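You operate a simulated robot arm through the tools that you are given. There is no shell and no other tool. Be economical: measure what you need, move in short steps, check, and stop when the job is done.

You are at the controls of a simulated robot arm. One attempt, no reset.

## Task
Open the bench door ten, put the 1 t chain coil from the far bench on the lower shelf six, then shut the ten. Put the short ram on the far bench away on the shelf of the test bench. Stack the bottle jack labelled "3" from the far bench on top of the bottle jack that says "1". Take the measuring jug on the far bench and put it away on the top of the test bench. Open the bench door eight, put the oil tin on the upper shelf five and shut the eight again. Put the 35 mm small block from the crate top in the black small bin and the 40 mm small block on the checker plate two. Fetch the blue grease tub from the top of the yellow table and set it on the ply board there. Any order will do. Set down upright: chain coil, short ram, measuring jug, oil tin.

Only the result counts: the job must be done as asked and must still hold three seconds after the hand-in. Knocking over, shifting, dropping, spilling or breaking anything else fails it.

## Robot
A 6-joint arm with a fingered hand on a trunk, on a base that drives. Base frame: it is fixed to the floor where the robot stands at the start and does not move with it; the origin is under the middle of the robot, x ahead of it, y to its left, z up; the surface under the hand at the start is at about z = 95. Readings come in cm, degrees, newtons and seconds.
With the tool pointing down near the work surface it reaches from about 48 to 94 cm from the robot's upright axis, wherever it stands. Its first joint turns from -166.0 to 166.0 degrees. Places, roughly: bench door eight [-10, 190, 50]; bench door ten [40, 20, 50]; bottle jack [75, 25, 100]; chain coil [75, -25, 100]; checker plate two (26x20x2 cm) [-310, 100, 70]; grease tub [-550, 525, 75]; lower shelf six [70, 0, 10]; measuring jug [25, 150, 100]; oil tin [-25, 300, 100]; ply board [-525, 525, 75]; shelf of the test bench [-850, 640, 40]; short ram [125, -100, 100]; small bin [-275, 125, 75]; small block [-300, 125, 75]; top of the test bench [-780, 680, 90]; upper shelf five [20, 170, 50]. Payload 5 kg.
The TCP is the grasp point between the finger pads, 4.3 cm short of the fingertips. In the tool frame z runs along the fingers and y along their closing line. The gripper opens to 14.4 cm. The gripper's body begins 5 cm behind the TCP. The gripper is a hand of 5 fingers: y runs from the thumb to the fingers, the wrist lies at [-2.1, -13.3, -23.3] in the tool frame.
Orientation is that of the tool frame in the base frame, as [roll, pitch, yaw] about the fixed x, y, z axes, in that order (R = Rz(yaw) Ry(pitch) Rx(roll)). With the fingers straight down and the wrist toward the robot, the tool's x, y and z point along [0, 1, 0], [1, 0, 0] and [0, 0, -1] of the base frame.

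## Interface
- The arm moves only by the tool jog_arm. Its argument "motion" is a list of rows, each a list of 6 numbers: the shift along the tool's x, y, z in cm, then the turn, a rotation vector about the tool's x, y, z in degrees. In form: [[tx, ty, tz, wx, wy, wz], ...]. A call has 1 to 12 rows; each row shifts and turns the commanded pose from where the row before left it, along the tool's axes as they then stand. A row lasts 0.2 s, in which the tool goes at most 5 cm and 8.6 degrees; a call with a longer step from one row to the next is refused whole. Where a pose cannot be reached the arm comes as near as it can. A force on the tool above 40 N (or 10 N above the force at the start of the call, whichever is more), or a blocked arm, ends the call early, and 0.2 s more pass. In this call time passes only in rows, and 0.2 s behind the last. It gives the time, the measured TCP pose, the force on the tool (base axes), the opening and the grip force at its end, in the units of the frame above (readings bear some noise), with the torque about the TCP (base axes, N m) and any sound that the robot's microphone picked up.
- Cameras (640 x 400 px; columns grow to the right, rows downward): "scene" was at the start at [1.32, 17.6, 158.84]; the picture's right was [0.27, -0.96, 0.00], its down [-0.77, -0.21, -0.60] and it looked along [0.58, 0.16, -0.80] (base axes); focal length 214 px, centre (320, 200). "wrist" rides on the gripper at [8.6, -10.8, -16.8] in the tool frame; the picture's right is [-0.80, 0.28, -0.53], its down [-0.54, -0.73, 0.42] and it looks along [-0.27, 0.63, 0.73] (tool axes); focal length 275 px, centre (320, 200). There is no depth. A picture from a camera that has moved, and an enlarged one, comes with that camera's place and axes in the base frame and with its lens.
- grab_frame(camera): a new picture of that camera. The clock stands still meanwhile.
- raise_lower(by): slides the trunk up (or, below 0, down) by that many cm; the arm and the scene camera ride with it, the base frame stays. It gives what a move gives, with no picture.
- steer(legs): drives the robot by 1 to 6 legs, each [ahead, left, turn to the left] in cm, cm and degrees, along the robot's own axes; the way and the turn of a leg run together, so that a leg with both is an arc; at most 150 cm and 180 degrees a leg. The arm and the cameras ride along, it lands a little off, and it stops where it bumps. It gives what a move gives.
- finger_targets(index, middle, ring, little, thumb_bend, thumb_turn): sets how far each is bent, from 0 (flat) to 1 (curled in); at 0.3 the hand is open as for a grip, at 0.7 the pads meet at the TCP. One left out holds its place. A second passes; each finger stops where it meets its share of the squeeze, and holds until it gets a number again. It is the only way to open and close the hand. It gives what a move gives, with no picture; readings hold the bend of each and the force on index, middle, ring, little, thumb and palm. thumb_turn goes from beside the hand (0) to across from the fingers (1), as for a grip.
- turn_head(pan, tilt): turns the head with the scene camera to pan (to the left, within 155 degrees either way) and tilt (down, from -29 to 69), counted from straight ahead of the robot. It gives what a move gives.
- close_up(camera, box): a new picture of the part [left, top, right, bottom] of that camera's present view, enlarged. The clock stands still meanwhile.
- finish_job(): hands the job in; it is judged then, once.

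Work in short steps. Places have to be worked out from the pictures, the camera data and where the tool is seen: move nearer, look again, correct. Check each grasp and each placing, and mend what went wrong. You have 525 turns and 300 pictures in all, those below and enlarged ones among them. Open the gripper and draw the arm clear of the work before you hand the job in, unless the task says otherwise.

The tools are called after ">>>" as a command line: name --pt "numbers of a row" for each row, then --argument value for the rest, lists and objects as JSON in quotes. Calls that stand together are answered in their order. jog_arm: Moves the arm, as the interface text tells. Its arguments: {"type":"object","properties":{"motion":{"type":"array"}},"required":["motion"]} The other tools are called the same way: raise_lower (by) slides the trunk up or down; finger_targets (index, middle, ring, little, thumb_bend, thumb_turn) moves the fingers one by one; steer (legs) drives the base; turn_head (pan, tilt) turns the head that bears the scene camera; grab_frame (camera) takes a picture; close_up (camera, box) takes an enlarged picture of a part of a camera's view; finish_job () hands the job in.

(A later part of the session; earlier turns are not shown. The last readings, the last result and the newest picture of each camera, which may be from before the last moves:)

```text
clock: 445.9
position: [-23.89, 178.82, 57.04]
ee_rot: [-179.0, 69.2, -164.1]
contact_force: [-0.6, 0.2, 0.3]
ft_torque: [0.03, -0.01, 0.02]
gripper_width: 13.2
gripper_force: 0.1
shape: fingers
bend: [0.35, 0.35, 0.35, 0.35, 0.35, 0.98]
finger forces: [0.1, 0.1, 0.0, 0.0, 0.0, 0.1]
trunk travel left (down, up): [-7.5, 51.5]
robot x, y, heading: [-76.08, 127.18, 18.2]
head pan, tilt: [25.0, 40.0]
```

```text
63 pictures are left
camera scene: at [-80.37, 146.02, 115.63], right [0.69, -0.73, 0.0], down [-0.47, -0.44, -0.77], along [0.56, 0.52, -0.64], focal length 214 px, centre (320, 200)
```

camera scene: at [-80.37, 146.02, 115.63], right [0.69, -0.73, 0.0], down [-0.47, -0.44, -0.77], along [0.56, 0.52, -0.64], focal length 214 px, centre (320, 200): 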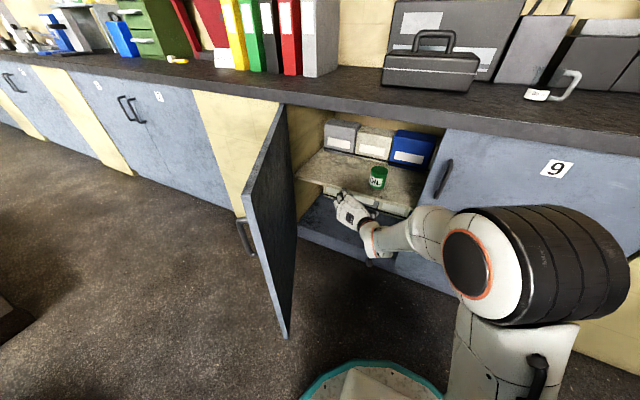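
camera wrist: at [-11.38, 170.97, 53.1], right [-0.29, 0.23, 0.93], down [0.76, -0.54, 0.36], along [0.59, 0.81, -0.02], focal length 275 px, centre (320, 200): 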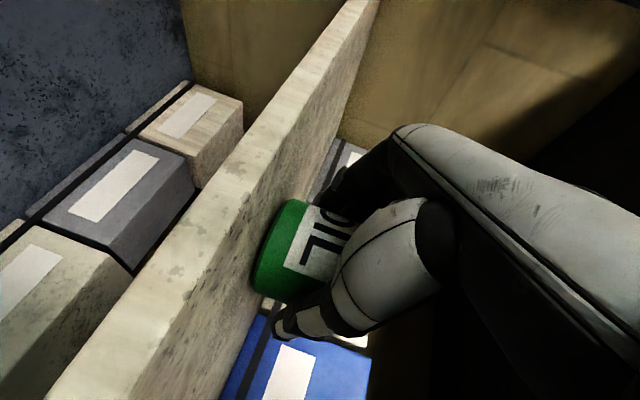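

The tin stands on the upper shelf. To close door eight I make a fist, raise, and carry the hand over the door to its outer side.

>>> finger_targets --index 0.75 --middle 0.75 --ring 0.75 --little 0.75 --thumb_bend 0.7

>>> raise_lower --by 40

>>> raise_lower --by 11

>>> jog_arm --pt "-3.3 0 -1.25 0 0 0" --pt "-3.3 0 -1.25 0 0 0" --pt "-3.3 0 -1.25 0 0 0" --pt "-3.3 0 -1.25 0 0 0"

>>> jog_arm --pt "1 3.5 -2.6 0 0 0" --pt "1 3.5 -2.6 0 0 0" --pt "1 3.5 -2.6 0 0 0" --pt "1 3.5 -2.6 0 0 0" --pt "1 3.5 -2.6 0 0 0" --pt "1 3.5 -2.6 0 0 0" --pt "1 3.5 -2.6 0 0 0" --pt "1 3.5 -2.6 0 0 0" --pt "1 3.5 -2.6 0 0 0" --pt "1 3.5 -2.6 0 0 0" --pt "1 3.5 -2.6 0 0 0"

>>> grab_frame --camera "scene"

```text
clock: 446.9
position: [-23.73, 178.82, 57.0]
ee_rot: [-178.9, 69.2, -163.9]
contact_force: [0.0, 0.0, -0.3]
ft_torque: [0.0, 0.0, 0.01]
gripper_width: 0.31
gripper_force: 0.0
shape: fingers
bend: [0.74, 0.75, 0.75, 0.75, 0.68, 1.0]
finger forces: [0.0, 0.0, 0.1, 0.0, 0.1, 0.0]
trunk travel left (down, up): [-7.5, 51.5]
robot x, y, heading: [-76.28, 127.41, 18.2]
head pan, tilt: [25.0, 40.0]
```

```text
clock: 450.8
position: [-23.84, 178.9, 97.03]
ee_rot: [-178.7, 69.1, -163.6]
contact_force: [0.8, 0.3, -0.6]
ft_torque: [0.0, -0.01, 0.0]
gripper_width: 0.31
gripper_force: 0.1
shape: fingers
bend: [0.74, 0.75, 0.75, 0.75, 0.68, 1.0]
finger forces: [0.0, 0.1, 0.0, 0.1, 0.0, 0.0]
trunk travel left (down, up): [-47.5, 11.5]
robot x, y, heading: [-76.09, 126.94, 18.2]
head pan, tilt: [25.0, 40.0]
```

```text
clock: 452.2
position: [-23.8, 178.85, 107.97]
ee_rot: [-178.6, 69.2, -163.5]
contact_force: [0.6, 0.8, -1.1]
ft_torque: [0.0, -0.01, -0.03]
gripper_width: 0.26
gripper_force: 0.0
shape: fingers
bend: [0.74, 0.75, 0.75, 0.75, 0.68, 1.0]
finger forces: [0.0, 0.0, 0.0, 0.1, 0.0, 0.0]
trunk travel left (down, up): [-58.5, 0.5]
robot x, y, heading: [-76.18, 127.07, 18.4]
head pan, tilt: [25.0, 40.0]
```

```text
clock: 453.2
position: [-23.96, 178.8, 121.98]
ee_rot: [-178.5, 69.2, -163.4]
contact_force: [0.0, -0.3, -1.5]
ft_torque: [0.03, -0.04, 0.01]
gripper_width: 0.3
gripper_force: 0.1
shape: fingers
bend: [0.74, 0.75, 0.75, 0.75, 0.68, 1.0]
finger forces: [0.0, 0.0, 0.0, 0.0, 0.1, 0.0]
trunk travel left (down, up): [-58.5, 0.5]
robot x, y, heading: [-76.44, 127.2, 18.3]
head pan, tilt: [25.0, 40.0]
```

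```text
clock: 455.6
position: [-63.31, 208.18, 121.91]
ee_rot: [-178.6, 69.3, -163.6]
contact_force: [-0.1, -0.2, -0.7]
ft_torque: [-0.03, -0.01, -0.04]
gripper_width: 0.3
gripper_force: 0.2
shape: fingers
bend: [0.74, 0.75, 0.75, 0.75, 0.68, 1.0]
finger forces: [0.1, 0.0, 0.0, 0.0, 0.0, 0.0]
trunk travel left (down, up): [-58.5, 0.5]
robot x, y, heading: [-75.97, 127.53, 18.2]
head pan, tilt: [25.0, 40.0]
```

```text
62 pictures are left
camera scene: at [-80.47, 146.09, 166.62], right [0.69, -0.73, 0.0], down [-0.47, -0.44, -0.77], along [0.56, 0.52, -0.64], focal length 214 px, centre (320, 200)
```

scene: 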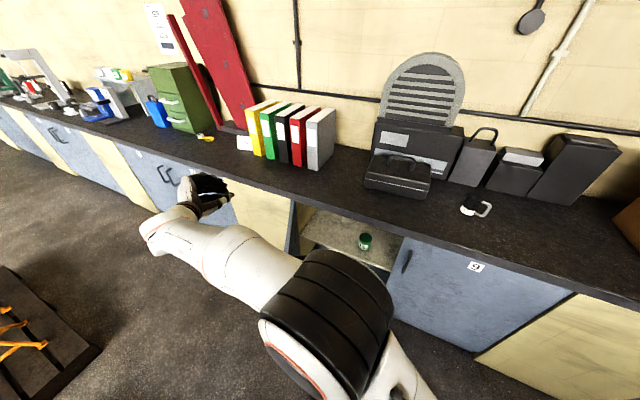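

The forearm is right above the door tip; I pull the hand 13 cm toward me before lowering.

>>> jog_arm --pt "1.4 0.5 -3.8 0 0 0" --pt "1.4 0.5 -3.8 0 0 0" --pt "1.4 0.5 -3.8 0 0 0"

>>> grab_frame --camera "scene"

```text
clock: 456.4
position: [-75.49, 206.7, 121.81]
ee_rot: [-178.3, 69.3, -163.4]
contact_force: [0.3, -0.7, 0.2]
ft_torque: [0.01, -0.04, 0.01]
gripper_width: 0.31
gripper_force: 0.1
shape: fingers
bend: [0.74, 0.75, 0.75, 0.75, 0.68, 1.0]
finger forces: [0.0, 0.1, 0.1, 0.0, 0.0, 0.0]
trunk travel left (down, up): [-58.5, 0.5]
robot x, y, heading: [-76.57, 127.48, 18.2]
head pan, tilt: [25.0, 40.0]
```

```text
61 pictures are left
camera scene: at [-80.45, 146.02, 166.63], right [0.69, -0.73, 0.0], down [-0.47, -0.44, -0.77], along [0.56, 0.52, -0.64], focal length 214 px, centre (320, 200)
```

scene: 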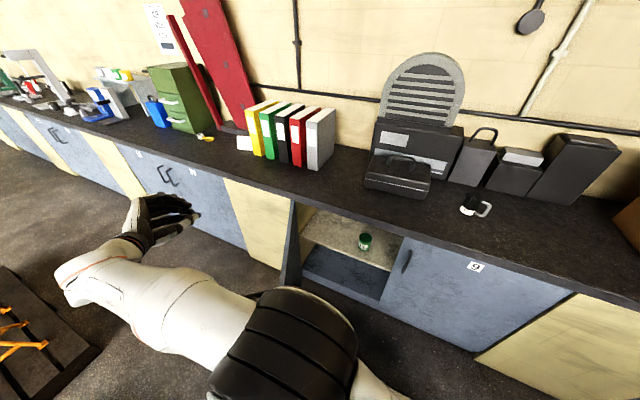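

Clear in front of the tip. I lower the trunk 38 and sweep right/forward along the closing path.

>>> raise_lower --by -38

>>> jog_arm --pt "0 -4.5 0 0 0 0" --pt "0 -4.5 0 0 0 0" --pt "0 -4.5 0 0 0 0" --pt "-0.5 -4.4 1.3 0 0 0" --pt "-0.5 -4.4 1.3 0 0 0" --pt "-0.8 -3.8 2.2 0 0 0" --pt "-1.0 -3.2 2.9 0 0 0" --pt "-1.0 -3.0 3.0 0 0 0"

>>> grab_frame --camera "scene"

```text
clock: 460.1
position: [-75.47, 206.64, 83.86]
ee_rot: [-179.0, 69.2, -164.0]
contact_force: [0.4, -0.2, -1.1]
ft_torque: [0.03, 0.0, 0.0]
gripper_width: 0.29
gripper_force: 0.0
shape: fingers
bend: [0.74, 0.75, 0.75, 0.75, 0.68, 1.0]
finger forces: [0.1, 0.1, 0.0, 0.0, 0.0, 0.0]
trunk travel left (down, up): [-20.5, 38.5]
robot x, y, heading: [-76.0, 126.83, 18.2]
head pan, tilt: [25.0, 40.0]
```

```text
clock: 461.9
position: [-56.04, 178.22, 83.74]
ee_rot: [-178.5, 69.3, -163.6]
contact_force: [-0.8, 0.2, 0.0]
ft_torque: [-0.01, 0.02, -0.07]
gripper_width: 0.32
gripper_force: 0.0
shape: fingers
bend: [0.75, 0.75, 0.75, 0.75, 0.68, 1.0]
finger forces: [0.1, 0.1, 0.0, 0.1, 0.1, 0.0]
trunk travel left (down, up): [-20.5, 38.5]
robot x, y, heading: [-75.81, 127.17, 18.3]
head pan, tilt: [25.0, 40.0]
```

```text
60 pictures are left
camera scene: at [-80.44, 146.03, 128.63], right [0.69, -0.73, 0.0], down [-0.47, -0.44, -0.77], along [0.56, 0.53, -0.64], focal length 214 px, centre (320, 200)
```

scene: 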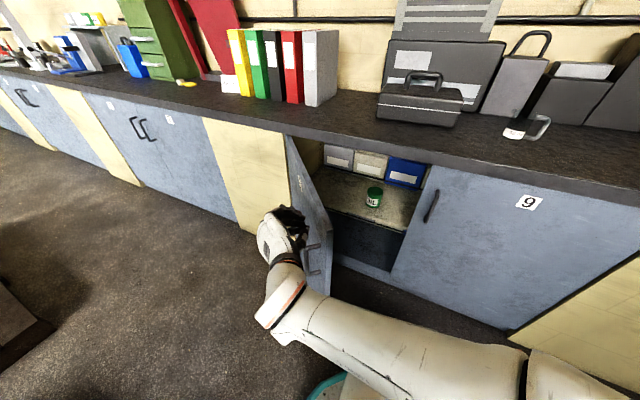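

Closing (≈60°). I continue forward and right.

>>> jog_arm --pt "-0.9 -3 2.5 0 0 0" --pt "-1.1 -2.5 2.9 0 0 0" --pt "-1.2 -1.8 3.2 0 0 0" --pt "-1.2 -1.5 3.2 0 0 0" --pt "-1.2 -1 3.2 0 0 0" --pt "-1.2 -0.6 3.2 0 0 0" --pt "-1.2 -0.3 3.2 0 0 0" --pt "-1.2 0 3.2 0 0 0"

>>> jog_arm --pt "-1.0 0 2.6 0 0 0" --pt "-1.0 0 2.6 0 0 0" --pt "-0.8 0 2.0 0 0 0" --pt "-0.6 0 1.5 0 0 0" --pt "-0.5 0 1.2 0 0 0"

>>> grab_frame --camera "scene"

```text
clock: 463.7
position: [-27.95, 175.07, 84.1]
ee_rot: [-178.8, 69.2, -163.9]
contact_force: [0.2, -0.4, -0.1]
ft_torque: [-0.01, 0.0, -0.02]
gripper_width: 0.27
gripper_force: 0.0
shape: fingers
bend: [0.75, 0.75, 0.75, 0.75, 0.68, 1.0]
finger forces: [0.0, 0.0, 0.0, 0.0, 0.0, 0.0]
trunk travel left (down, up): [-20.5, 38.5]
robot x, y, heading: [-76.33, 127.15, 18.4]
head pan, tilt: [25.0, 40.0]
```

```text
clock: 464.9
position: [-17.68, 177.93, 83.87]
ee_rot: [-178.8, 69.2, -163.8]
contact_force: [-0.2, -0.6, 0.1]
ft_torque: [-0.03, 0.0, -0.02]
gripper_width: 0.27
gripper_force: 0.0
shape: fingers
bend: [0.75, 0.75, 0.75, 0.75, 0.68, 1.0]
finger forces: [0.0, 0.0, 0.0, 0.1, 0.0, 0.0]
trunk travel left (down, up): [-20.5, 38.5]
robot x, y, heading: [-75.9, 127.06, 18.3]
head pan, tilt: [25.0, 40.0]
```

```text
59 pictures are left
camera scene: at [-80.41, 146.01, 128.63], right [0.69, -0.73, 0.0], down [-0.47, -0.44, -0.77], along [0.56, 0.53, -0.64], focal length 214 px, centre (320, 200)
```

scene: 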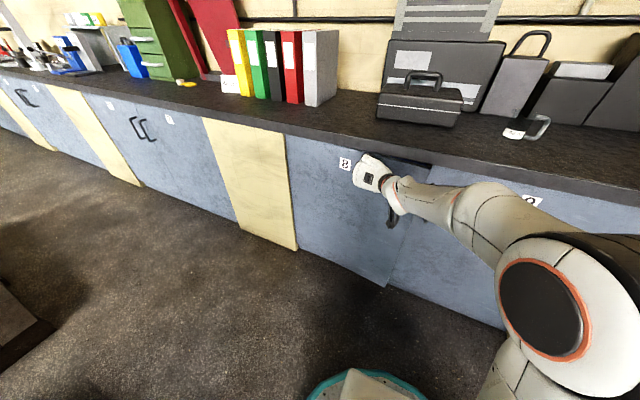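

Nearly shut. I push the last few centimetres until it resists.

>>> jog_arm --pt "-0.6 0 1.6 0 0 0" --pt "-0.6 0 1.6 0 0 0" --pt "-0.5 0 1.3 0 0 0" --pt "-0.5 0 1.3 0 0 0" --pt "-0.4 0 1.0 0 0 0"

>>> jog_arm --pt "-0.4 0 1.0 0 0 0" --pt "-0.4 0 1.0 0 0 0"

```text
clock: 465.9
position: [-12.69, 179.3, 83.47]
ee_rot: [-178.4, 68.6, -163.1]
contact_force: [-13.9, -7.4, -3.9]
ft_torque: [0.03, -0.27, -0.24]
gripper_width: 0.33
gripper_force: 10.7
shape: fingers
bend: [0.75, 0.75, 0.75, 0.75, 0.69, 1.0]
finger forces: [0.0, 0.0, 0.0, 7.3, 15.1, 0.0]
trunk travel left (down, up): [-20.5, 38.5]
robot x, y, heading: [-76.37, 127.3, 18.4]
head pan, tilt: [25.0, 40.0]
stopped in row 4: the force on the tool passed its limit at 54 N (the readings are from after the stop); the commanded pose is now the measured one
```

```text
clock: 466.2
position: [-12.57, 179.46, 83.43]
ee_rot: [-178.5, 68.5, -163.1]
contact_force: [-20.9, -11.6, 0.8]
ft_torque: [-0.08, -0.28, -0.58]
gripper_width: 0.34
gripper_force: 15.4
shape: fingers
bend: [0.75, 0.75, 0.75, 0.75, 0.69, 1.0]
finger forces: [0.0, 0.1, 0.1, 5.4, 25.1, 0.1]
trunk travel left (down, up): [-20.5, 38.5]
robot x, y, heading: [-76.37, 126.74, 18.5]
head pan, tilt: [25.0, 40.0]
stopped in row 1: the force on the tool passed its limit at 54 N (the readings are from after the stop); the commanded pose is now the measured one
```

Door eight is shut (same contact depth as door ten). Next the measuring jug: I withdraw, raise, and move in front of it for a look.

>>> jog_arm --pt "1.3 0 -3.5 0 0 0" --pt "1.3 0 -3.5 0 0 0" --pt "1.3 0 -3.5 0 0 0" --pt "1.3 0 -3.5 0 0 0"

>>> raise_lower --by 38

>>> steer --legs '[[14, -34, 0]]'

>>> close_up --camera "scene" --box '[250, 60, 490, 210]'

```text
clock: 467.2
position: [-26.96, 175.31, 83.92]
ee_rot: [-178.3, 68.4, -162.9]
contact_force: [0.3, -0.4, -0.7]
ft_torque: [-0.01, -0.05, -0.02]
gripper_width: 0.32
gripper_force: 0.1
shape: fingers
bend: [0.75, 0.75, 0.75, 0.75, 0.68, 1.0]
finger forces: [0.0, 0.1, 0.0, 0.1, 0.0, 0.0]
trunk travel left (down, up): [-20.5, 38.5]
robot x, y, heading: [-76.38, 127.06, 18.3]
head pan, tilt: [25.0, 40.0]
```

```text
clock: 470.9
position: [-26.94, 175.37, 122.0]
ee_rot: [-178.4, 68.5, -163.1]
contact_force: [-0.6, 0.3, -0.4]
ft_torque: [-0.03, -0.02, 0.0]
gripper_width: 0.31
gripper_force: 0.0
shape: fingers
bend: [0.75, 0.75, 0.75, 0.75, 0.68, 1.0]
finger forces: [0.1, 0.1, 0.1, 0.0, 0.0, 0.0]
trunk travel left (down, up): [-58.5, 0.5]
robot x, y, heading: [-76.66, 127.16, 18.6]
head pan, tilt: [25.0, 40.0]
```

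```text
clock: 473.2
position: [-3.0, 146.57, 122.07]
ee_rot: [-178.3, 68.6, -163.2]
contact_force: [-0.4, -0.5, -0.7]
ft_torque: [0.01, 0.05, 0.0]
gripper_width: 0.3
gripper_force: 0.0
shape: fingers
bend: [0.75, 0.75, 0.75, 0.75, 0.68, 1.0]
finger forces: [0.1, 0.0, 0.0, 0.0, 0.0, 0.0]
trunk travel left (down, up): [-58.5, 0.5]
robot x, y, heading: [-52.14, 98.4, 18.2]
head pan, tilt: [25.0, 40.0]
```

```text
2.67 times, centred on (370, 135) of scene
camera zoom: at [-56.65, 117.3, 166.64], right [0.68, -0.73, 0.0], down [-0.47, -0.44, -0.77], along [0.56, 0.52, -0.64], focal length 572 px, centre (187, 373)
```

zoom: 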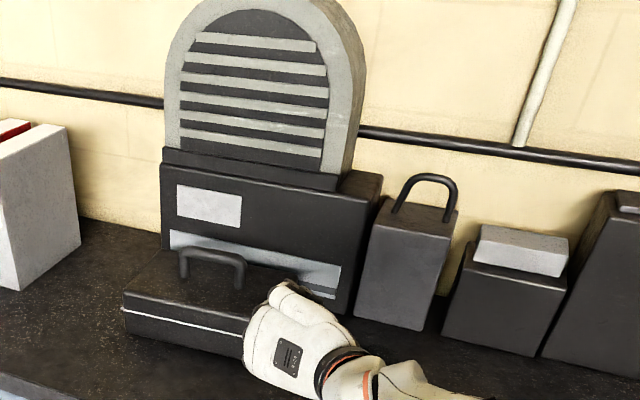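

The arm hides the jug. I turn the hand to point down (best for keeping liquid level) with yaw 143°, so the closing line is across the jug's handle direction.

>>> jog_arm --pt "0 0 -1 0 7.5 0" --pt "0 0 -1 0 7.5 0" --pt "0 0 -1 0 7.5 0" --pt "0 0 0 0 7.5 0" --pt "0 0 0 0 7.5 0" --pt "0 0 0 0 7.5 0" --pt "0 0 0 0 7.5 0" --pt "0 0 0 0 7.5 0" --pt "0 0 0 0 7.5 0"

>>> jog_arm --pt "0 0 0 0 0 7.7" --pt "0 0 0 0 0 7.7" --pt "0 0 0 0 0 7.7" --pt "0 0 0 0 0 7.7" --pt "0 0 0 0 0 7.7" --pt "0 0 0 0 0 7.7" --pt "0 0 0 0 0 7.7"

>>> finger_targets --index 0.38 --middle 0.38 --ring 0.38 --little 0.2 --thumb_bend 0.38

>>> grab_frame --camera "scene"

```text
clock: 475.2
position: [-5.19, 146.62, 123.11]
ee_rot: [179.8, 7.6, -163.5]
contact_force: [-0.8, 0.4, -0.4]
ft_torque: [0.0, 0.02, 0.02]
gripper_width: 0.28
gripper_force: 0.1
shape: fingers
bend: [0.75, 0.75, 0.75, 0.75, 0.68, 1.0]
finger forces: [0.0, 0.0, 0.0, 0.0, 0.1, 0.0]
out of reach, approached as far as the arm can: row 2, 3
trunk travel left (down, up): [-58.5, 0.5]
robot x, y, heading: [-52.57, 98.27, 18.2]
head pan, tilt: [25.0, 40.0]
```

```text
clock: 476.8
position: [-4.13, 145.44, 122.33]
ee_rot: [173.1, 3.9, 143.0]
contact_force: [1.4, -0.7, 0.8]
ft_torque: [0.02, 0.04, 0.01]
gripper_width: 0.3
gripper_force: 0.1
shape: fingers
bend: [0.75, 0.75, 0.75, 0.75, 0.68, 1.0]
finger forces: [0.0, 0.0, 0.0, 0.1, 0.0, 0.0]
out of reach, approached as far as the arm can: row 7
trunk travel left (down, up): [-58.5, 0.5]
robot x, y, heading: [-52.39, 98.48, 18.0]
head pan, tilt: [25.0, 40.0]
```

```text
clock: 477.8
position: [-4.19, 145.66, 122.41]
ee_rot: [173.2, 3.9, 143.0]
contact_force: [0.1, 0.7, -0.1]
ft_torque: [0.0, -0.01, -0.03]
gripper_width: 12.11
gripper_force: 0.1
shape: fingers
bend: [0.38, 0.38, 0.38, 0.2, 0.38, 0.99]
finger forces: [0.0, 0.0, 0.1, 0.1, 0.0, 0.0]
trunk travel left (down, up): [-58.5, 0.5]
robot x, y, heading: [-52.47, 98.87, 18.4]
head pan, tilt: [25.0, 40.0]
```

```text
57 pictures are left
camera scene: at [-56.68, 117.33, 166.63], right [0.68, -0.73, 0.0], down [-0.47, -0.44, -0.77], along [0.56, 0.52, -0.64], focal length 214 px, centre (320, 200)
```

scene: 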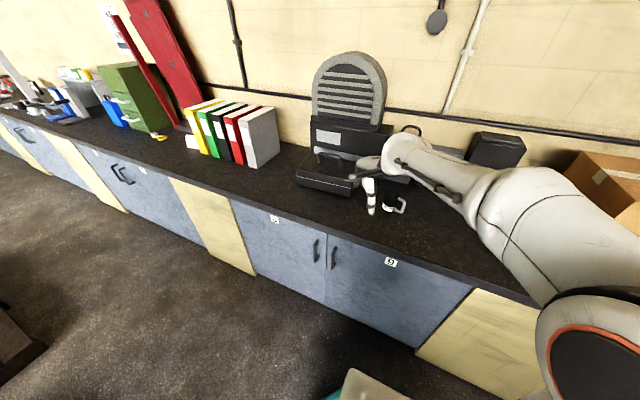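

I zoom on the jug for its exact place, size and handle direction.

>>> close_up --camera "scene" --box '[350, 170, 430, 230]'

```text
6.67 times, centred on (390, 200) of scene
camera zoom: at [-56.68, 117.33, 166.63], right [0.68, -0.73, 0.0], down [-0.47, -0.44, -0.77], along [0.56, 0.52, -0.64], focal length 1430 px, centre (-147, 200)
```

zoom: 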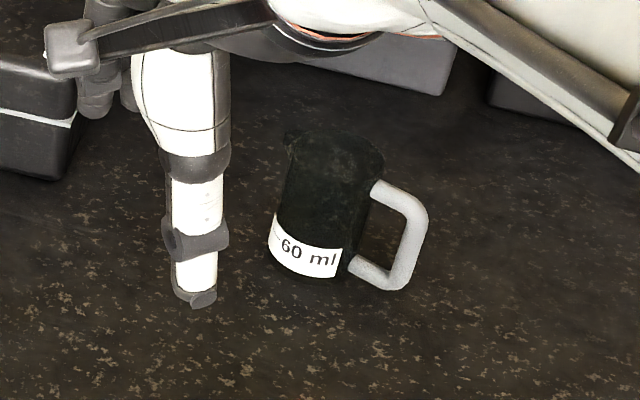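

Jug: centre ≈(23.6,147), radius 3.2, height ~10, handle to the right. I drive 12 cm closer, level the hand and go above it.

>>> steer --legs '[[12, 0, 0]]'

>>> jog_arm --pt "-2.5 1.7 0 3.5 2 0" --pt "-2.5 1.7 0 3.5 2 0" --pt "-2.5 1.7 0 0 0 0" --pt "-2.5 1.7 1 0 0 0" --pt "-2.5 1.7 1 0 0 0"

```text
clock: 479.1
position: [7.11, 149.3, 122.49]
ee_rot: [173.3, 4.0, 142.9]
contact_force: [-0.2, 0.2, 0.1]
ft_torque: [0.0, 0.05, 0.02]
gripper_width: 12.13
gripper_force: 0.1
shape: fingers
bend: [0.38, 0.38, 0.38, 0.2, 0.38, 0.99]
finger forces: [0.0, 0.0, 0.0, 0.0, 0.1, 0.1]
trunk travel left (down, up): [-58.5, 0.5]
robot x, y, heading: [-40.98, 102.44, 18.2]
head pan, tilt: [25.0, 40.0]
```

```text
clock: 480.2
position: [22.52, 148.41, 120.84]
ee_rot: [-179.7, -0.2, 143.2]
contact_force: [0.4, -0.7, -0.5]
ft_torque: [0.0, 0.04, 0.02]
gripper_width: 12.12
gripper_force: 0.0
shape: fingers
bend: [0.38, 0.38, 0.38, 0.2, 0.38, 0.99]
finger forces: [0.1, 0.0, 0.0, 0.0, 0.0, 0.0]
trunk travel left (down, up): [-58.5, 0.5]
robot x, y, heading: [-40.81, 101.69, 17.9]
head pan, tilt: [25.0, 40.0]
```

Level and near. One wrist picture to fine-align over the jug.

>>> grab_frame --camera "wrist"

```text
55 pictures are left
camera wrist: at [9.21, 144.89, 137.53], right [0.81, -0.25, 0.53], down [0.0, -0.91, -0.42], along [0.59, 0.34, -0.74], focal length 275 px, centre (320, 200)
```

wrist: 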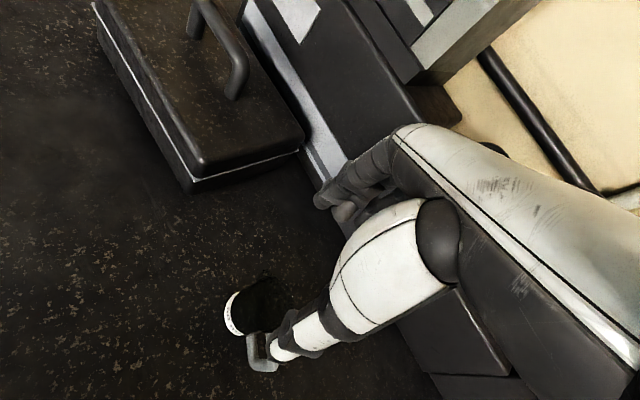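

Jug centre (23.6,146.8), handle pointing −y. I turn 10° more to keep the thumb off the handle, centre and descend.

>>> jog_arm --pt "-1.9 -0.6 0 0 0 5" --pt "0 0 0 0 0 5" --pt "0 0 4 0 0 0" --pt "0 0 4 0 0 0" --pt "0 0 4 0 0 0"

>>> grab_frame --camera "wrist"

```text
clock: 481.4
position: [23.37, 147.03, 108.82]
ee_rot: [179.8, -0.1, 136.2]
contact_force: [0.2, 0.7, 1.3]
ft_torque: [-0.01, 0.04, -0.01]
gripper_width: 12.12
gripper_force: 0.1
shape: fingers
bend: [0.38, 0.38, 0.38, 0.2, 0.38, 0.99]
finger forces: [0.0, 0.0, 0.1, 0.0, 0.0, 0.0]
out of reach, approached as far as the arm can: row 2
trunk travel left (down, up): [-58.5, 0.5]
robot x, y, heading: [-40.93, 102.12, 18.0]
head pan, tilt: [25.0, 40.0]
```

```text
54 pictures are left
camera wrist: at [9.71, 144.93, 125.36], right [0.77, -0.35, 0.53], down [-0.11, -0.9, -0.43], along [0.63, 0.27, -0.73], focal length 275 px, centre (320, 200)
```

wrist: 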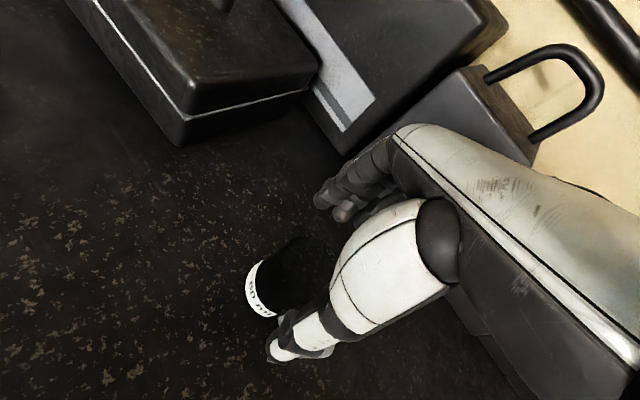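

Centred. I descend 7 cm and close gently (light squeeze targets).

>>> jog_arm --pt "0 0 2.5 0 0 0" --pt "0 0 2.5 0 0 0" --pt "0 0 2.2 0 0 0"

>>> finger_targets --index 0.62 --middle 0.62 --ring 0.62 --thumb_bend 0.62

```text
clock: 482.2
position: [23.43, 146.86, 101.41]
ee_rot: [179.8, -0.1, 136.2]
contact_force: [0.2, 0.5, 0.0]
ft_torque: [0.04, -0.01, 0.03]
gripper_width: 12.13
gripper_force: 0.0
shape: fingers
bend: [0.38, 0.38, 0.38, 0.2, 0.38, 0.99]
finger forces: [0.0, 0.0, 0.0, 0.0, 0.0, 0.0]
trunk travel left (down, up): [-58.5, 0.5]
robot x, y, heading: [-40.97, 101.93, 18.1]
head pan, tilt: [25.0, 40.0]
```

```text
clock: 483.2
position: [23.47, 146.89, 101.36]
ee_rot: [179.9, -0.3, 136.2]
contact_force: [0.4, 1.3, 0.7]
ft_torque: [0.01, -0.08, -0.01]
gripper_width: 5.71
gripper_force: 11.0
shape: fingers
bend: [0.58, 0.57, 0.62, 0.2, 0.55, 1.0]
finger forces: [4.4, 7.2, 0.1, 0.0, 11.0, 0.1]
trunk travel left (down, up): [-58.5, 0.5]
robot x, y, heading: [-41.15, 102.56, 18.1]
head pan, tilt: [25.0, 40.0]
```

Gripped symmetrically with 11 N. I firm it slightly and lift gently, straight up.

>>> finger_targets --index 0.68 --middle 0.66 --ring 0.7 --thumb_bend 0.7

>>> jog_arm --pt "0 0 -0.4 0 0 0" --pt "0 0 -0.8 0 0 0" --pt "0 0 -1.2 0 0 0" --pt "0 0 -1.5 0 0 0" --pt "0 0 -1.5 0 0 0" --pt "0 0 -1.5 0 0 0" --pt "0 0 -1.5 0 0 0" --pt "0 0 -1.2 0 0 0" --pt "0 0 -0.8 0 0 0" --pt "0 0 -0.4 0 0 0"

>>> grab_frame --camera "wrist"

```text
clock: 484.2
position: [23.47, 146.92, 101.38]
ee_rot: [180.0, -0.2, 136.3]
contact_force: [-0.8, -0.3, 2.1]
ft_torque: [0.0, -0.08, 0.01]
gripper_width: 5.59
gripper_force: 20.5
shape: fingers
bend: [0.59, 0.59, 0.69, 0.2, 0.56, 1.0]
finger forces: [10.1, 8.7, 1.8, 0.0, 20.6, 0.0]
trunk travel left (down, up): [-58.5, 0.5]
robot x, y, heading: [-40.92, 102.02, 18.1]
head pan, tilt: [25.0, 40.0]
```

```text
clock: 486.4
position: [23.37, 146.71, 112.27]
ee_rot: [179.9, -0.2, 136.2]
contact_force: [-0.5, -0.7, -1.2]
ft_torque: [0.03, -0.03, 0.03]
gripper_width: 5.58
gripper_force: 20.1
shape: fingers
bend: [0.59, 0.59, 0.69, 0.2, 0.57, 1.0]
finger forces: [10.0, 8.4, 1.7, 0.1, 19.9, 0.0]
trunk travel left (down, up): [-58.5, 0.5]
robot x, y, heading: [-41.24, 102.6, 18.2]
head pan, tilt: [25.0, 40.0]
```

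```text
53 pictures are left
camera wrist: at [9.73, 144.73, 128.94], right [0.77, -0.35, 0.53], down [-0.11, -0.9, -0.43], along [0.63, 0.27, -0.73], focal length 275 px, centre (320, 200)
```

wrist: 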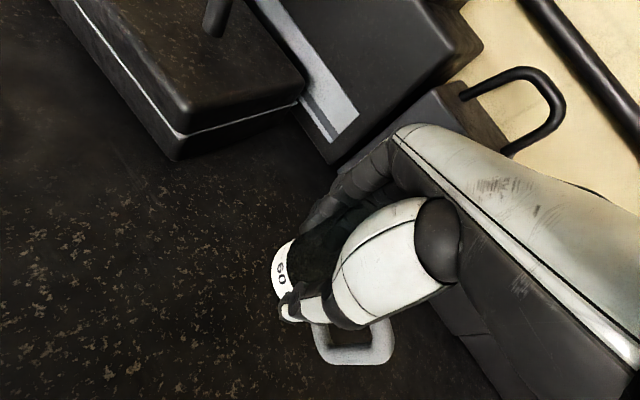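

The jug is held level at 20 N. I back away from the bench and turn to face along the corridor (heading 108°), then look ahead to plan the route.

>>> steer --legs '[[-25, 0, 0], [0, 0, 90]]'

>>> turn_head --pan 25 --tilt 22

>>> grab_frame --camera "scene"

```text
clock: 492.1
position: [-109.51, 159.16, 112.16]
ee_rot: [179.8, -0.2, -133.9]
contact_force: [1.1, 0.5, -1.0]
ft_torque: [0.02, 0.01, -0.03]
gripper_width: 5.55
gripper_force: 19.3
shape: fingers
bend: [0.59, 0.59, 0.69, 0.2, 0.57, 1.0]
finger forces: [9.5, 8.2, 1.7, 0.1, 19.0, 0.0]
trunk travel left (down, up): [-58.5, 0.5]
robot x, y, heading: [-64.91, 94.45, 108.2]
head pan, tilt: [25.0, 40.0]
```

```text
clock: 492.9
position: [-109.52, 159.11, 112.35]
ee_rot: [179.9, -0.2, -133.9]
contact_force: [0.0, -0.4, -1.4]
ft_torque: [0.03, 0.01, 0.01]
gripper_width: 5.54
gripper_force: 19.1
shape: fingers
bend: [0.59, 0.59, 0.69, 0.2, 0.57, 1.0]
finger forces: [9.5, 8.2, 1.7, 0.0, 19.0, 0.1]
trunk travel left (down, up): [-58.5, 0.5]
robot x, y, heading: [-64.94, 94.7, 108.2]
head pan, tilt: [25.0, 22.0]
```

```text
52 pictures are left
camera scene: at [-84.12, 90.81, 169.44], right [0.73, 0.68, 0.0], down [0.26, -0.27, -0.93], along [-0.63, 0.68, -0.38], focal length 214 px, centre (320, 200)
```

scene: 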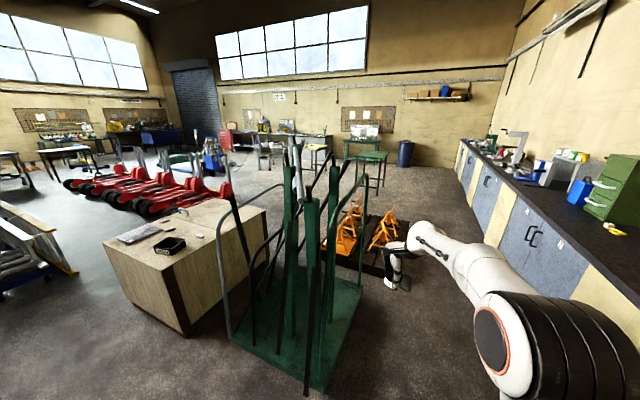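

Overview obtained: the bench corridor (≈96 cm wide) is the way. I drive along it with the jug, past the jack-stand pallet.

>>> steer --legs '[[95, -20, 0], [95, -9, 0]]'

>>> turn_head --pan 30 --tilt 35

>>> grab_frame --camera "scene"

```text
clock: 502.6
position: [-145.24, 349.47, 112.12]
ee_rot: [179.9, -0.2, -132.9]
contact_force: [0.1, 0.0, -0.9]
ft_torque: [0.01, 0.03, 0.01]
gripper_width: 5.55
gripper_force: 19.0
shape: fingers
bend: [0.59, 0.59, 0.69, 0.2, 0.57, 1.0]
finger forces: [9.5, 8.2, 1.9, 0.0, 19.1, 0.0]
trunk travel left (down, up): [-58.5, 0.5]
robot x, y, heading: [-99.98, 285.74, 109.1]
head pan, tilt: [25.0, 22.0]
```

```text
clock: 503.4
position: [-145.31, 349.35, 112.21]
ee_rot: [179.9, -0.3, -132.9]
contact_force: [-0.4, -0.1, -1.7]
ft_torque: [0.02, 0.04, 0.02]
gripper_width: 5.52
gripper_force: 19.4
shape: fingers
bend: [0.59, 0.59, 0.69, 0.2, 0.57, 1.0]
finger forces: [9.4, 8.3, 1.8, 0.0, 19.0, 0.0]
trunk travel left (down, up): [-58.5, 0.5]
robot x, y, heading: [-100.04, 285.5, 109.1]
head pan, tilt: [30.0, 35.0]
```

```text
51 pictures are left
camera scene: at [-119.0, 280.62, 167.39], right [0.66, 0.75, 0.0], down [0.43, -0.38, -0.82], along [-0.62, 0.54, -0.57], focal length 214 px, centre (320, 200)
```

scene: 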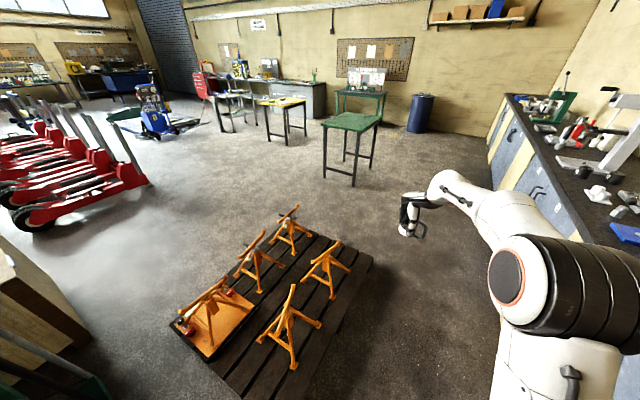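

The lane is clear: past the pallet, then between it and the green table. I drive the next section, turning to face −x.

>>> steer --legs '[[84, -2, 0], [82, -2, 0], [0, 0, 71], [90, 6, 0], [90, 6, 0]]'

>>> turn_head --pan -25 --tilt 20

>>> grab_frame --camera "scene"

```text
clock: 523.6
position: [-403.67, 407.68, 112.25]
ee_rot: [179.9, -0.2, -60.3]
contact_force: [0.7, -0.3, -0.5]
ft_torque: [-0.05, -0.03, 0.02]
gripper_width: 5.51
gripper_force: 18.2
shape: fingers
bend: [0.59, 0.59, 0.69, 0.2, 0.57, 1.0]
finger forces: [8.8, 8.1, 1.8, 0.0, 18.2, 0.1]
trunk travel left (down, up): [-58.5, 0.5]
robot x, y, heading: [-329.26, 431.96, -178.3]
head pan, tilt: [30.0, 35.0]
```

```text
clock: 524.9
position: [-403.72, 407.77, 112.34]
ee_rot: [179.9, -0.2, -60.3]
contact_force: [-0.7, 0.0, -1.4]
ft_torque: [-0.01, -0.01, -0.01]
gripper_width: 5.51
gripper_force: 18.8
shape: fingers
bend: [0.59, 0.59, 0.69, 0.2, 0.57, 1.0]
finger forces: [9.0, 8.1, 1.8, 0.1, 18.2, 0.1]
trunk travel left (down, up): [-58.5, 0.5]
robot x, y, heading: [-328.9, 432.06, -178.3]
head pan, tilt: [-25.0, 20.0]
```

```text
50 pictures are left
camera scene: at [-331.14, 420.31, 169.77], right [0.4, 0.92, 0.0], down [0.31, -0.14, -0.94], along [-0.86, 0.37, -0.34], focal length 214 px, centre (320, 200)
```

scene: 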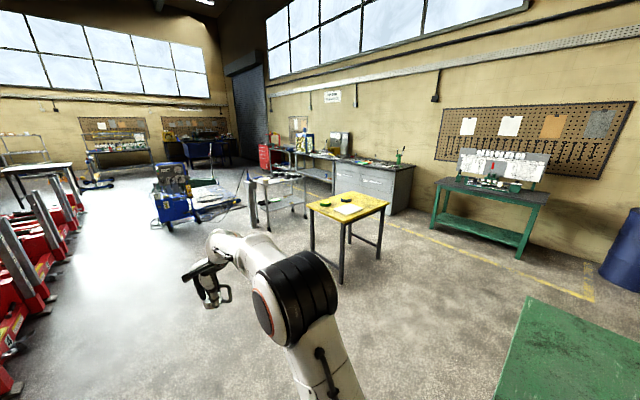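

The test bench is along the far wall behind the yellow table (≈N −530, A 870+). I drive around the green table toward the lane in front of the wall furniture.

>>> steer --legs '[[72, -20, 0], [0, 0, -73.7], [108, 4, 0], [104, 4, 0]]'

>>> turn_head --pan 45 --tilt 25

>>> grab_frame --camera "scene"

```text
clock: 542.2
position: [-522.1, 709.79, 112.27]
ee_rot: [179.9, -0.2, -133.7]
contact_force: [-0.2, 0.5, -0.7]
ft_torque: [0.0, 0.02, 0.01]
gripper_width: 5.44
gripper_force: 17.9
shape: fingers
bend: [0.59, 0.59, 0.69, 0.2, 0.58, 1.0]
finger forces: [8.5, 8.0, 1.8, 0.1, 17.5, 0.0]
trunk travel left (down, up): [-58.5, 0.5]
robot x, y, heading: [-477.33, 645.75, 108.2]
head pan, tilt: [-25.0, 20.0]
```

```text
clock: 543.6
position: [-522.11, 709.81, 112.32]
ee_rot: [179.9, -0.2, -133.8]
contact_force: [-0.2, 1.0, -0.7]
ft_torque: [0.01, 0.05, -0.01]
gripper_width: 5.48
gripper_force: 17.6
shape: fingers
bend: [0.59, 0.59, 0.69, 0.2, 0.58, 1.0]
finger forces: [8.5, 7.9, 1.7, 0.0, 17.6, 0.0]
trunk travel left (down, up): [-58.5, 0.5]
robot x, y, heading: [-477.42, 645.26, 108.3]
head pan, tilt: [45.0, 25.0]
```

```text
49 pictures are left
camera scene: at [-498.4, 638.99, 168.96], right [0.45, 0.89, 0.0], down [0.38, -0.19, -0.91], along [-0.81, 0.41, -0.42], focal length 214 px, centre (320, 200)
```

scene: 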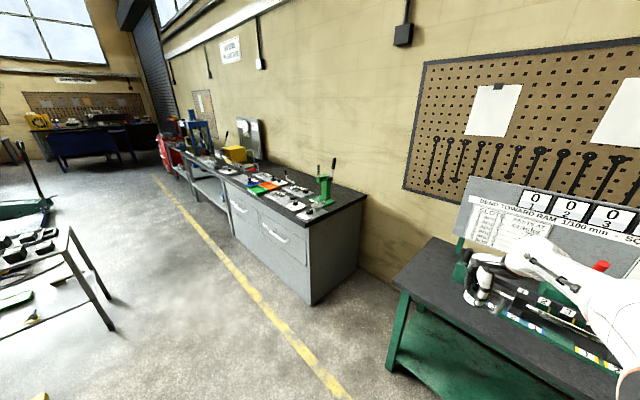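

I see the long test bench: drawers at right, open shelf at left, items on top. I turn to face along the lane and drive in front of it.

>>> steer --legs '[[0, 0, 90], [75, -18, 0], [75, -16, 0], [62, 0, 0]]'

>>> turn_head --pan -75 --tilt 35

>>> grab_frame --camera "scene"

```text
clock: 558.3
position: [-753.43, 569.95, 112.2]
ee_rot: [179.9, -0.3, -44.3]
contact_force: [-0.9, 0.7, -1.2]
ft_torque: [-0.05, -0.02, -0.02]
gripper_width: 5.44
gripper_force: 17.0
shape: fingers
bend: [0.59, 0.59, 0.69, 0.2, 0.58, 1.0]
finger forces: [8.3, 7.8, 1.7, 0.1, 16.8, 0.1]
trunk travel left (down, up): [-58.5, 0.5]
robot x, y, heading: [-688.43, 614.06, -162.5]
head pan, tilt: [45.0, 25.0]
```

```text
clock: 560.3
position: [-753.33, 570.0, 112.39]
ee_rot: [179.9, -0.2, -44.3]
contact_force: [0.2, 0.0, -0.4]
ft_torque: [-0.03, 0.01, 0.01]
gripper_width: 5.41
gripper_force: 17.5
shape: fingers
bend: [0.59, 0.59, 0.69, 0.2, 0.58, 1.0]
finger forces: [8.3, 7.8, 1.8, 0.1, 16.9, 0.0]
trunk travel left (down, up): [-58.5, 0.5]
robot x, y, heading: [-688.44, 613.61, -162.6]
head pan, tilt: [-75.0, 35.0]
```

```text
48 pictures are left
camera scene: at [-682.63, 608.29, 167.39], right [0.84, 0.54, 0.0], down [0.31, -0.48, -0.82], along [-0.44, 0.69, -0.57], focal length 214 px, centre (320, 200)
```

scene: 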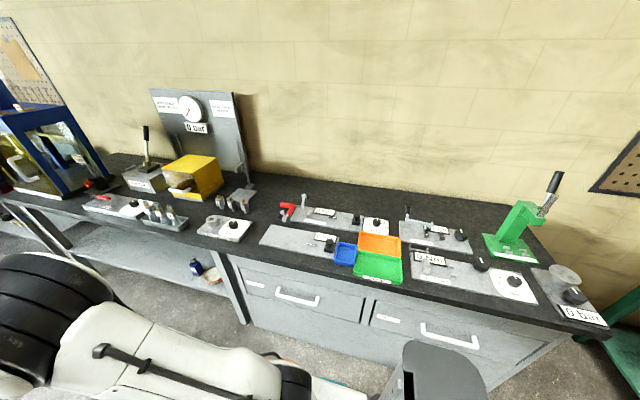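

There is a free ~17 cm gap on the top around (-768,681). I raise the jug a little, move along 35 cm, and turn to face the bench.

>>> jog_arm --pt "0 0 -0.8 0 0 0" --pt "0 0 -1.5 0 0 0" --pt "0 0 -2 0 0 0" --pt "0 0 -2 0 0 0" --pt "0 0 -1.2 0 0 0"

>>> steer --legs '[[35, -8, 0], [0, 0, -89.5]]'

>>> turn_head --pan 20 --tilt 45

>>> grab_frame --camera "scene"

```text
clock: 561.5
position: [-753.42, 570.09, 120.01]
ee_rot: [179.9, -0.2, -44.2]
contact_force: [0.1, 0.1, -0.6]
ft_torque: [0.01, 0.02, -0.02]
gripper_width: 5.45
gripper_force: 17.7
shape: fingers
bend: [0.59, 0.59, 0.69, 0.2, 0.58, 1.0]
finger forces: [8.4, 7.8, 1.8, 0.0, 16.9, 0.0]
trunk travel left (down, up): [-58.5, 0.5]
robot x, y, heading: [-688.66, 613.89, -162.5]
head pan, tilt: [-75.0, 35.0]
```

```text
clock: 567.5
position: [-768.13, 675.45, 119.98]
ee_rot: [179.9, -0.2, -133.8]
contact_force: [1.0, 0.7, -0.8]
ft_torque: [0.0, -0.03, 0.02]
gripper_width: 5.35
gripper_force: 17.4
shape: fingers
bend: [0.6, 0.59, 0.69, 0.2, 0.58, 1.0]
finger forces: [8.0, 7.6, 1.8, 0.0, 16.6, 0.1]
trunk travel left (down, up): [-58.5, 0.5]
robot x, y, heading: [-723.41, 610.54, 108.2]
head pan, tilt: [-75.0, 35.0]
```

```text
clock: 569.3
position: [-768.06, 675.27, 119.98]
ee_rot: [179.9, -0.2, -133.8]
contact_force: [0.5, 0.4, -0.4]
ft_torque: [-0.01, 0.01, -0.02]
gripper_width: 5.33
gripper_force: 17.5
shape: fingers
bend: [0.6, 0.59, 0.69, 0.2, 0.58, 1.0]
finger forces: [8.1, 7.6, 1.7, 0.1, 16.5, 0.0]
trunk travel left (down, up): [-58.5, 0.5]
robot x, y, heading: [-723.78, 610.56, 107.9]
head pan, tilt: [20.0, 45.0]
```

```text
47 pictures are left
camera scene: at [-741.5, 606.64, 165.9], right [0.79, 0.62, 0.0], down [0.44, -0.56, -0.71], along [-0.44, 0.56, -0.71], focal length 214 px, centre (320, 200)
```

scene: 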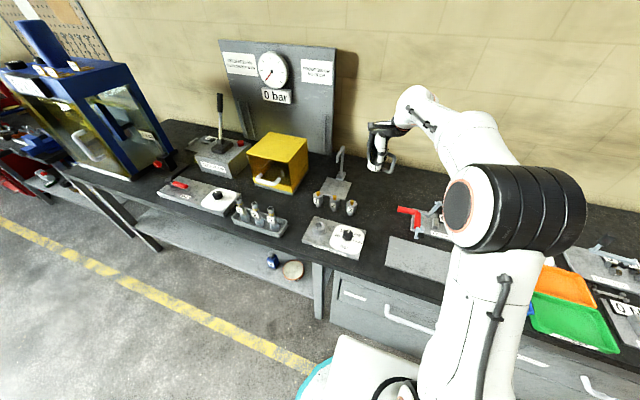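

A free spot is at (-766.5,684.5), ≥14 cm from neighbours. I move above it and lower slowly.

>>> jog_arm --pt "-0.8 0.5 0 0 0 0" --pt "-1.8 1.2 0 0 0 0" --pt "-2.6 1.8 0 0 0 0" --pt "-1.8 1.2 0 0 0 0" --pt "-0.8 0.5 0 0 0 0"

>>> jog_arm --pt "0 0 0.8 0 0 0" --pt "0 0 1.6 0 0 0" --pt "0 0 2.2 0 0 0" --pt "0 0 2.4 0 0 0" --pt "0 0 2.4 0 0 0" --pt "0 0 2.4 0 0 0" --pt "0 0 2.4 0 0 0" --pt "0 0 2.0 0 0 0" --pt "0 0 1.4 0 0 0" --pt "0 0 0.8 0 0 0"

>>> grab_frame --camera "scene"

```text
clock: 570.5
position: [-766.51, 684.53, 119.9]
ee_rot: [179.8, -0.3, -133.8]
contact_force: [0.6, -0.2, -1.0]
ft_torque: [0.03, 0.05, 0.01]
gripper_width: 5.35
gripper_force: 17.3
shape: fingers
bend: [0.6, 0.59, 0.69, 0.2, 0.58, 1.0]
finger forces: [8.1, 7.5, 1.8, 0.0, 16.5, 0.1]
trunk travel left (down, up): [-58.5, 0.5]
robot x, y, heading: [-723.76, 610.83, 108.3]
head pan, tilt: [20.0, 45.0]
```

```text
clock: 572.7
position: [-766.43, 684.65, 101.54]
ee_rot: [179.9, -0.2, -133.9]
contact_force: [0.1, -0.5, -1.4]
ft_torque: [0.02, 0.04, -0.01]
gripper_width: 5.37
gripper_force: 16.6
shape: fingers
bend: [0.6, 0.59, 0.69, 0.2, 0.58, 1.0]
finger forces: [8.0, 7.6, 1.8, 0.0, 16.3, 0.1]
trunk travel left (down, up): [-58.5, 0.5]
robot x, y, heading: [-723.41, 610.86, 108.1]
head pan, tilt: [20.0, 45.0]
```

```text
46 pictures are left
camera scene: at [-741.51, 606.65, 165.9], right [0.79, 0.62, 0.0], down [0.44, -0.56, -0.71], along [-0.44, 0.56, -0.71], focal length 214 px, centre (320, 200)
```

scene: 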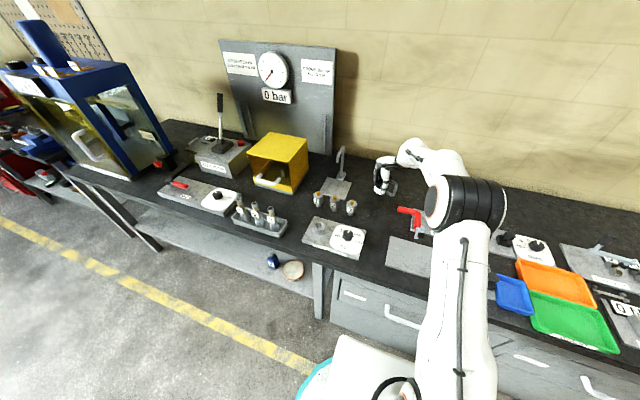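

The spot is clear. I lower the remaining ~5 cm with contact checks.

>>> jog_arm --pt "0 0 0.8 0 0 0" --pt "0 0 1.0 0 0 0" --pt "0 0 1.0 0 0 0" --pt "0 0 0.8 0 0 0" --pt "0 0 0.4 0 0 0"

>>> jog_arm --pt "0 0 0.4 0 0 0" --pt "0 0 0.3 0 0 0"

>>> jog_arm --pt "0 0 0.4 0 0 0" --pt "0 0 0.3 0 0 0"

```text
clock: 573.9
position: [-766.59, 684.53, 97.42]
ee_rot: [180.0, -0.2, -133.8]
contact_force: [0.6, 0.3, -1.2]
ft_torque: [0.02, 0.03, -0.04]
gripper_width: 5.36
gripper_force: 17.2
shape: fingers
bend: [0.6, 0.59, 0.69, 0.2, 0.58, 1.0]
finger forces: [8.1, 7.6, 1.8, 0.0, 16.4, 0.0]
trunk travel left (down, up): [-58.5, 0.5]
robot x, y, heading: [-723.76, 610.67, 108.0]
head pan, tilt: [20.0, 45.0]
```

```text
clock: 574.5
position: [-766.62, 684.61, 96.72]
ee_rot: [179.9, -0.3, -133.8]
contact_force: [-0.9, -0.5, -0.8]
ft_torque: [0.0, 0.0, -0.01]
gripper_width: 5.34
gripper_force: 16.5
shape: fingers
bend: [0.6, 0.59, 0.69, 0.2, 0.58, 1.0]
finger forces: [8.2, 7.6, 1.8, 0.0, 16.4, 0.0]
trunk travel left (down, up): [-58.5, 0.5]
robot x, y, heading: [-723.86, 610.88, 108.2]
head pan, tilt: [20.0, 45.0]
```

```text
clock: 575.1
position: [-766.73, 684.49, 96.26]
ee_rot: [179.6, -0.1, -133.7]
contact_force: [-0.8, -0.6, 6.9]
ft_torque: [0.2, 0.06, -0.02]
gripper_width: 5.35
gripper_force: 18.6
shape: fingers
bend: [0.6, 0.59, 0.69, 0.2, 0.58, 1.0]
finger forces: [8.2, 8.4, 1.8, 0.0, 17.8, 0.0]
trunk travel left (down, up): [-58.5, 0.5]
robot x, y, heading: [-723.76, 610.82, 107.9]
head pan, tilt: [20.0, 45.0]
```

The jug touches the bench top. I release and rise.

>>> finger_targets --index 0.5 --middle 0.5 --ring 0.5 --thumb_bend 0.48

>>> finger_targets --index 0.38 --middle 0.38 --ring 0.38 --thumb_bend 0.38

>>> jog_arm --pt "0 0 -2 0 0 0" --pt "0 0 -4 0 0 0" --pt "0 0 -4 0 0 0" --pt "0 0 -4 0 0 0" --pt "0 0 -4 0 0 0" --pt "0 0 -4 0 0 0"

>>> close_up --camera "scene" --box '[300, 140, 440, 240]'

```text
clock: 576.1
position: [-766.6, 684.45, 96.02]
ee_rot: [179.9, -0.2, -133.8]
contact_force: [0.4, -0.5, -0.7]
ft_torque: [-0.01, -0.01, -0.02]
gripper_width: 8.14
gripper_force: 0.1
shape: fingers
bend: [0.5, 0.5, 0.5, 0.2, 0.48, 1.0]
finger forces: [0.0, 0.0, 0.1, 0.0, 0.0, 0.0]
trunk travel left (down, up): [-58.5, 0.5]
robot x, y, heading: [-723.28, 610.44, 108.1]
head pan, tilt: [20.0, 45.0]
```

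```text
clock: 577.1
position: [-766.7, 684.55, 96.02]
ee_rot: [179.9, -0.2, -133.9]
contact_force: [-0.6, 0.3, 0.5]
ft_torque: [-0.02, -0.02, 0.03]
gripper_width: 12.11
gripper_force: 0.1
shape: fingers
bend: [0.38, 0.38, 0.38, 0.2, 0.38, 0.99]
finger forces: [0.0, 0.1, 0.1, 0.0, 0.0, 0.0]
trunk travel left (down, up): [-58.5, 0.5]
robot x, y, heading: [-723.82, 610.83, 108.2]
head pan, tilt: [20.0, 45.0]
```

```text
clock: 578.5
position: [-766.57, 684.32, 118.15]
ee_rot: [180.0, -0.2, -133.8]
contact_force: [0.2, 0.0, -1.4]
ft_torque: [0.01, 0.01, 0.02]
gripper_width: 12.13
gripper_force: 0.2
shape: fingers
bend: [0.38, 0.38, 0.38, 0.2, 0.38, 0.99]
finger forces: [0.0, 0.0, 0.0, 0.0, 0.0, 0.1]
trunk travel left (down, up): [-58.5, 0.5]
robot x, y, heading: [-723.58, 610.85, 108.1]
head pan, tilt: [20.0, 45.0]
```

```text
4.00 times, centred on (370, 190) of scene
camera zoom: at [-741.47, 606.56, 165.9], right [0.79, 0.62, 0.0], down [0.44, -0.56, -0.71], along [-0.44, 0.56, -0.71], focal length 858 px, centre (120, 240)
```

zoom: 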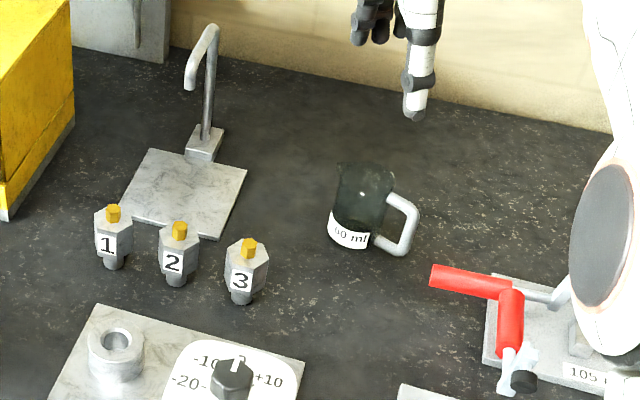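

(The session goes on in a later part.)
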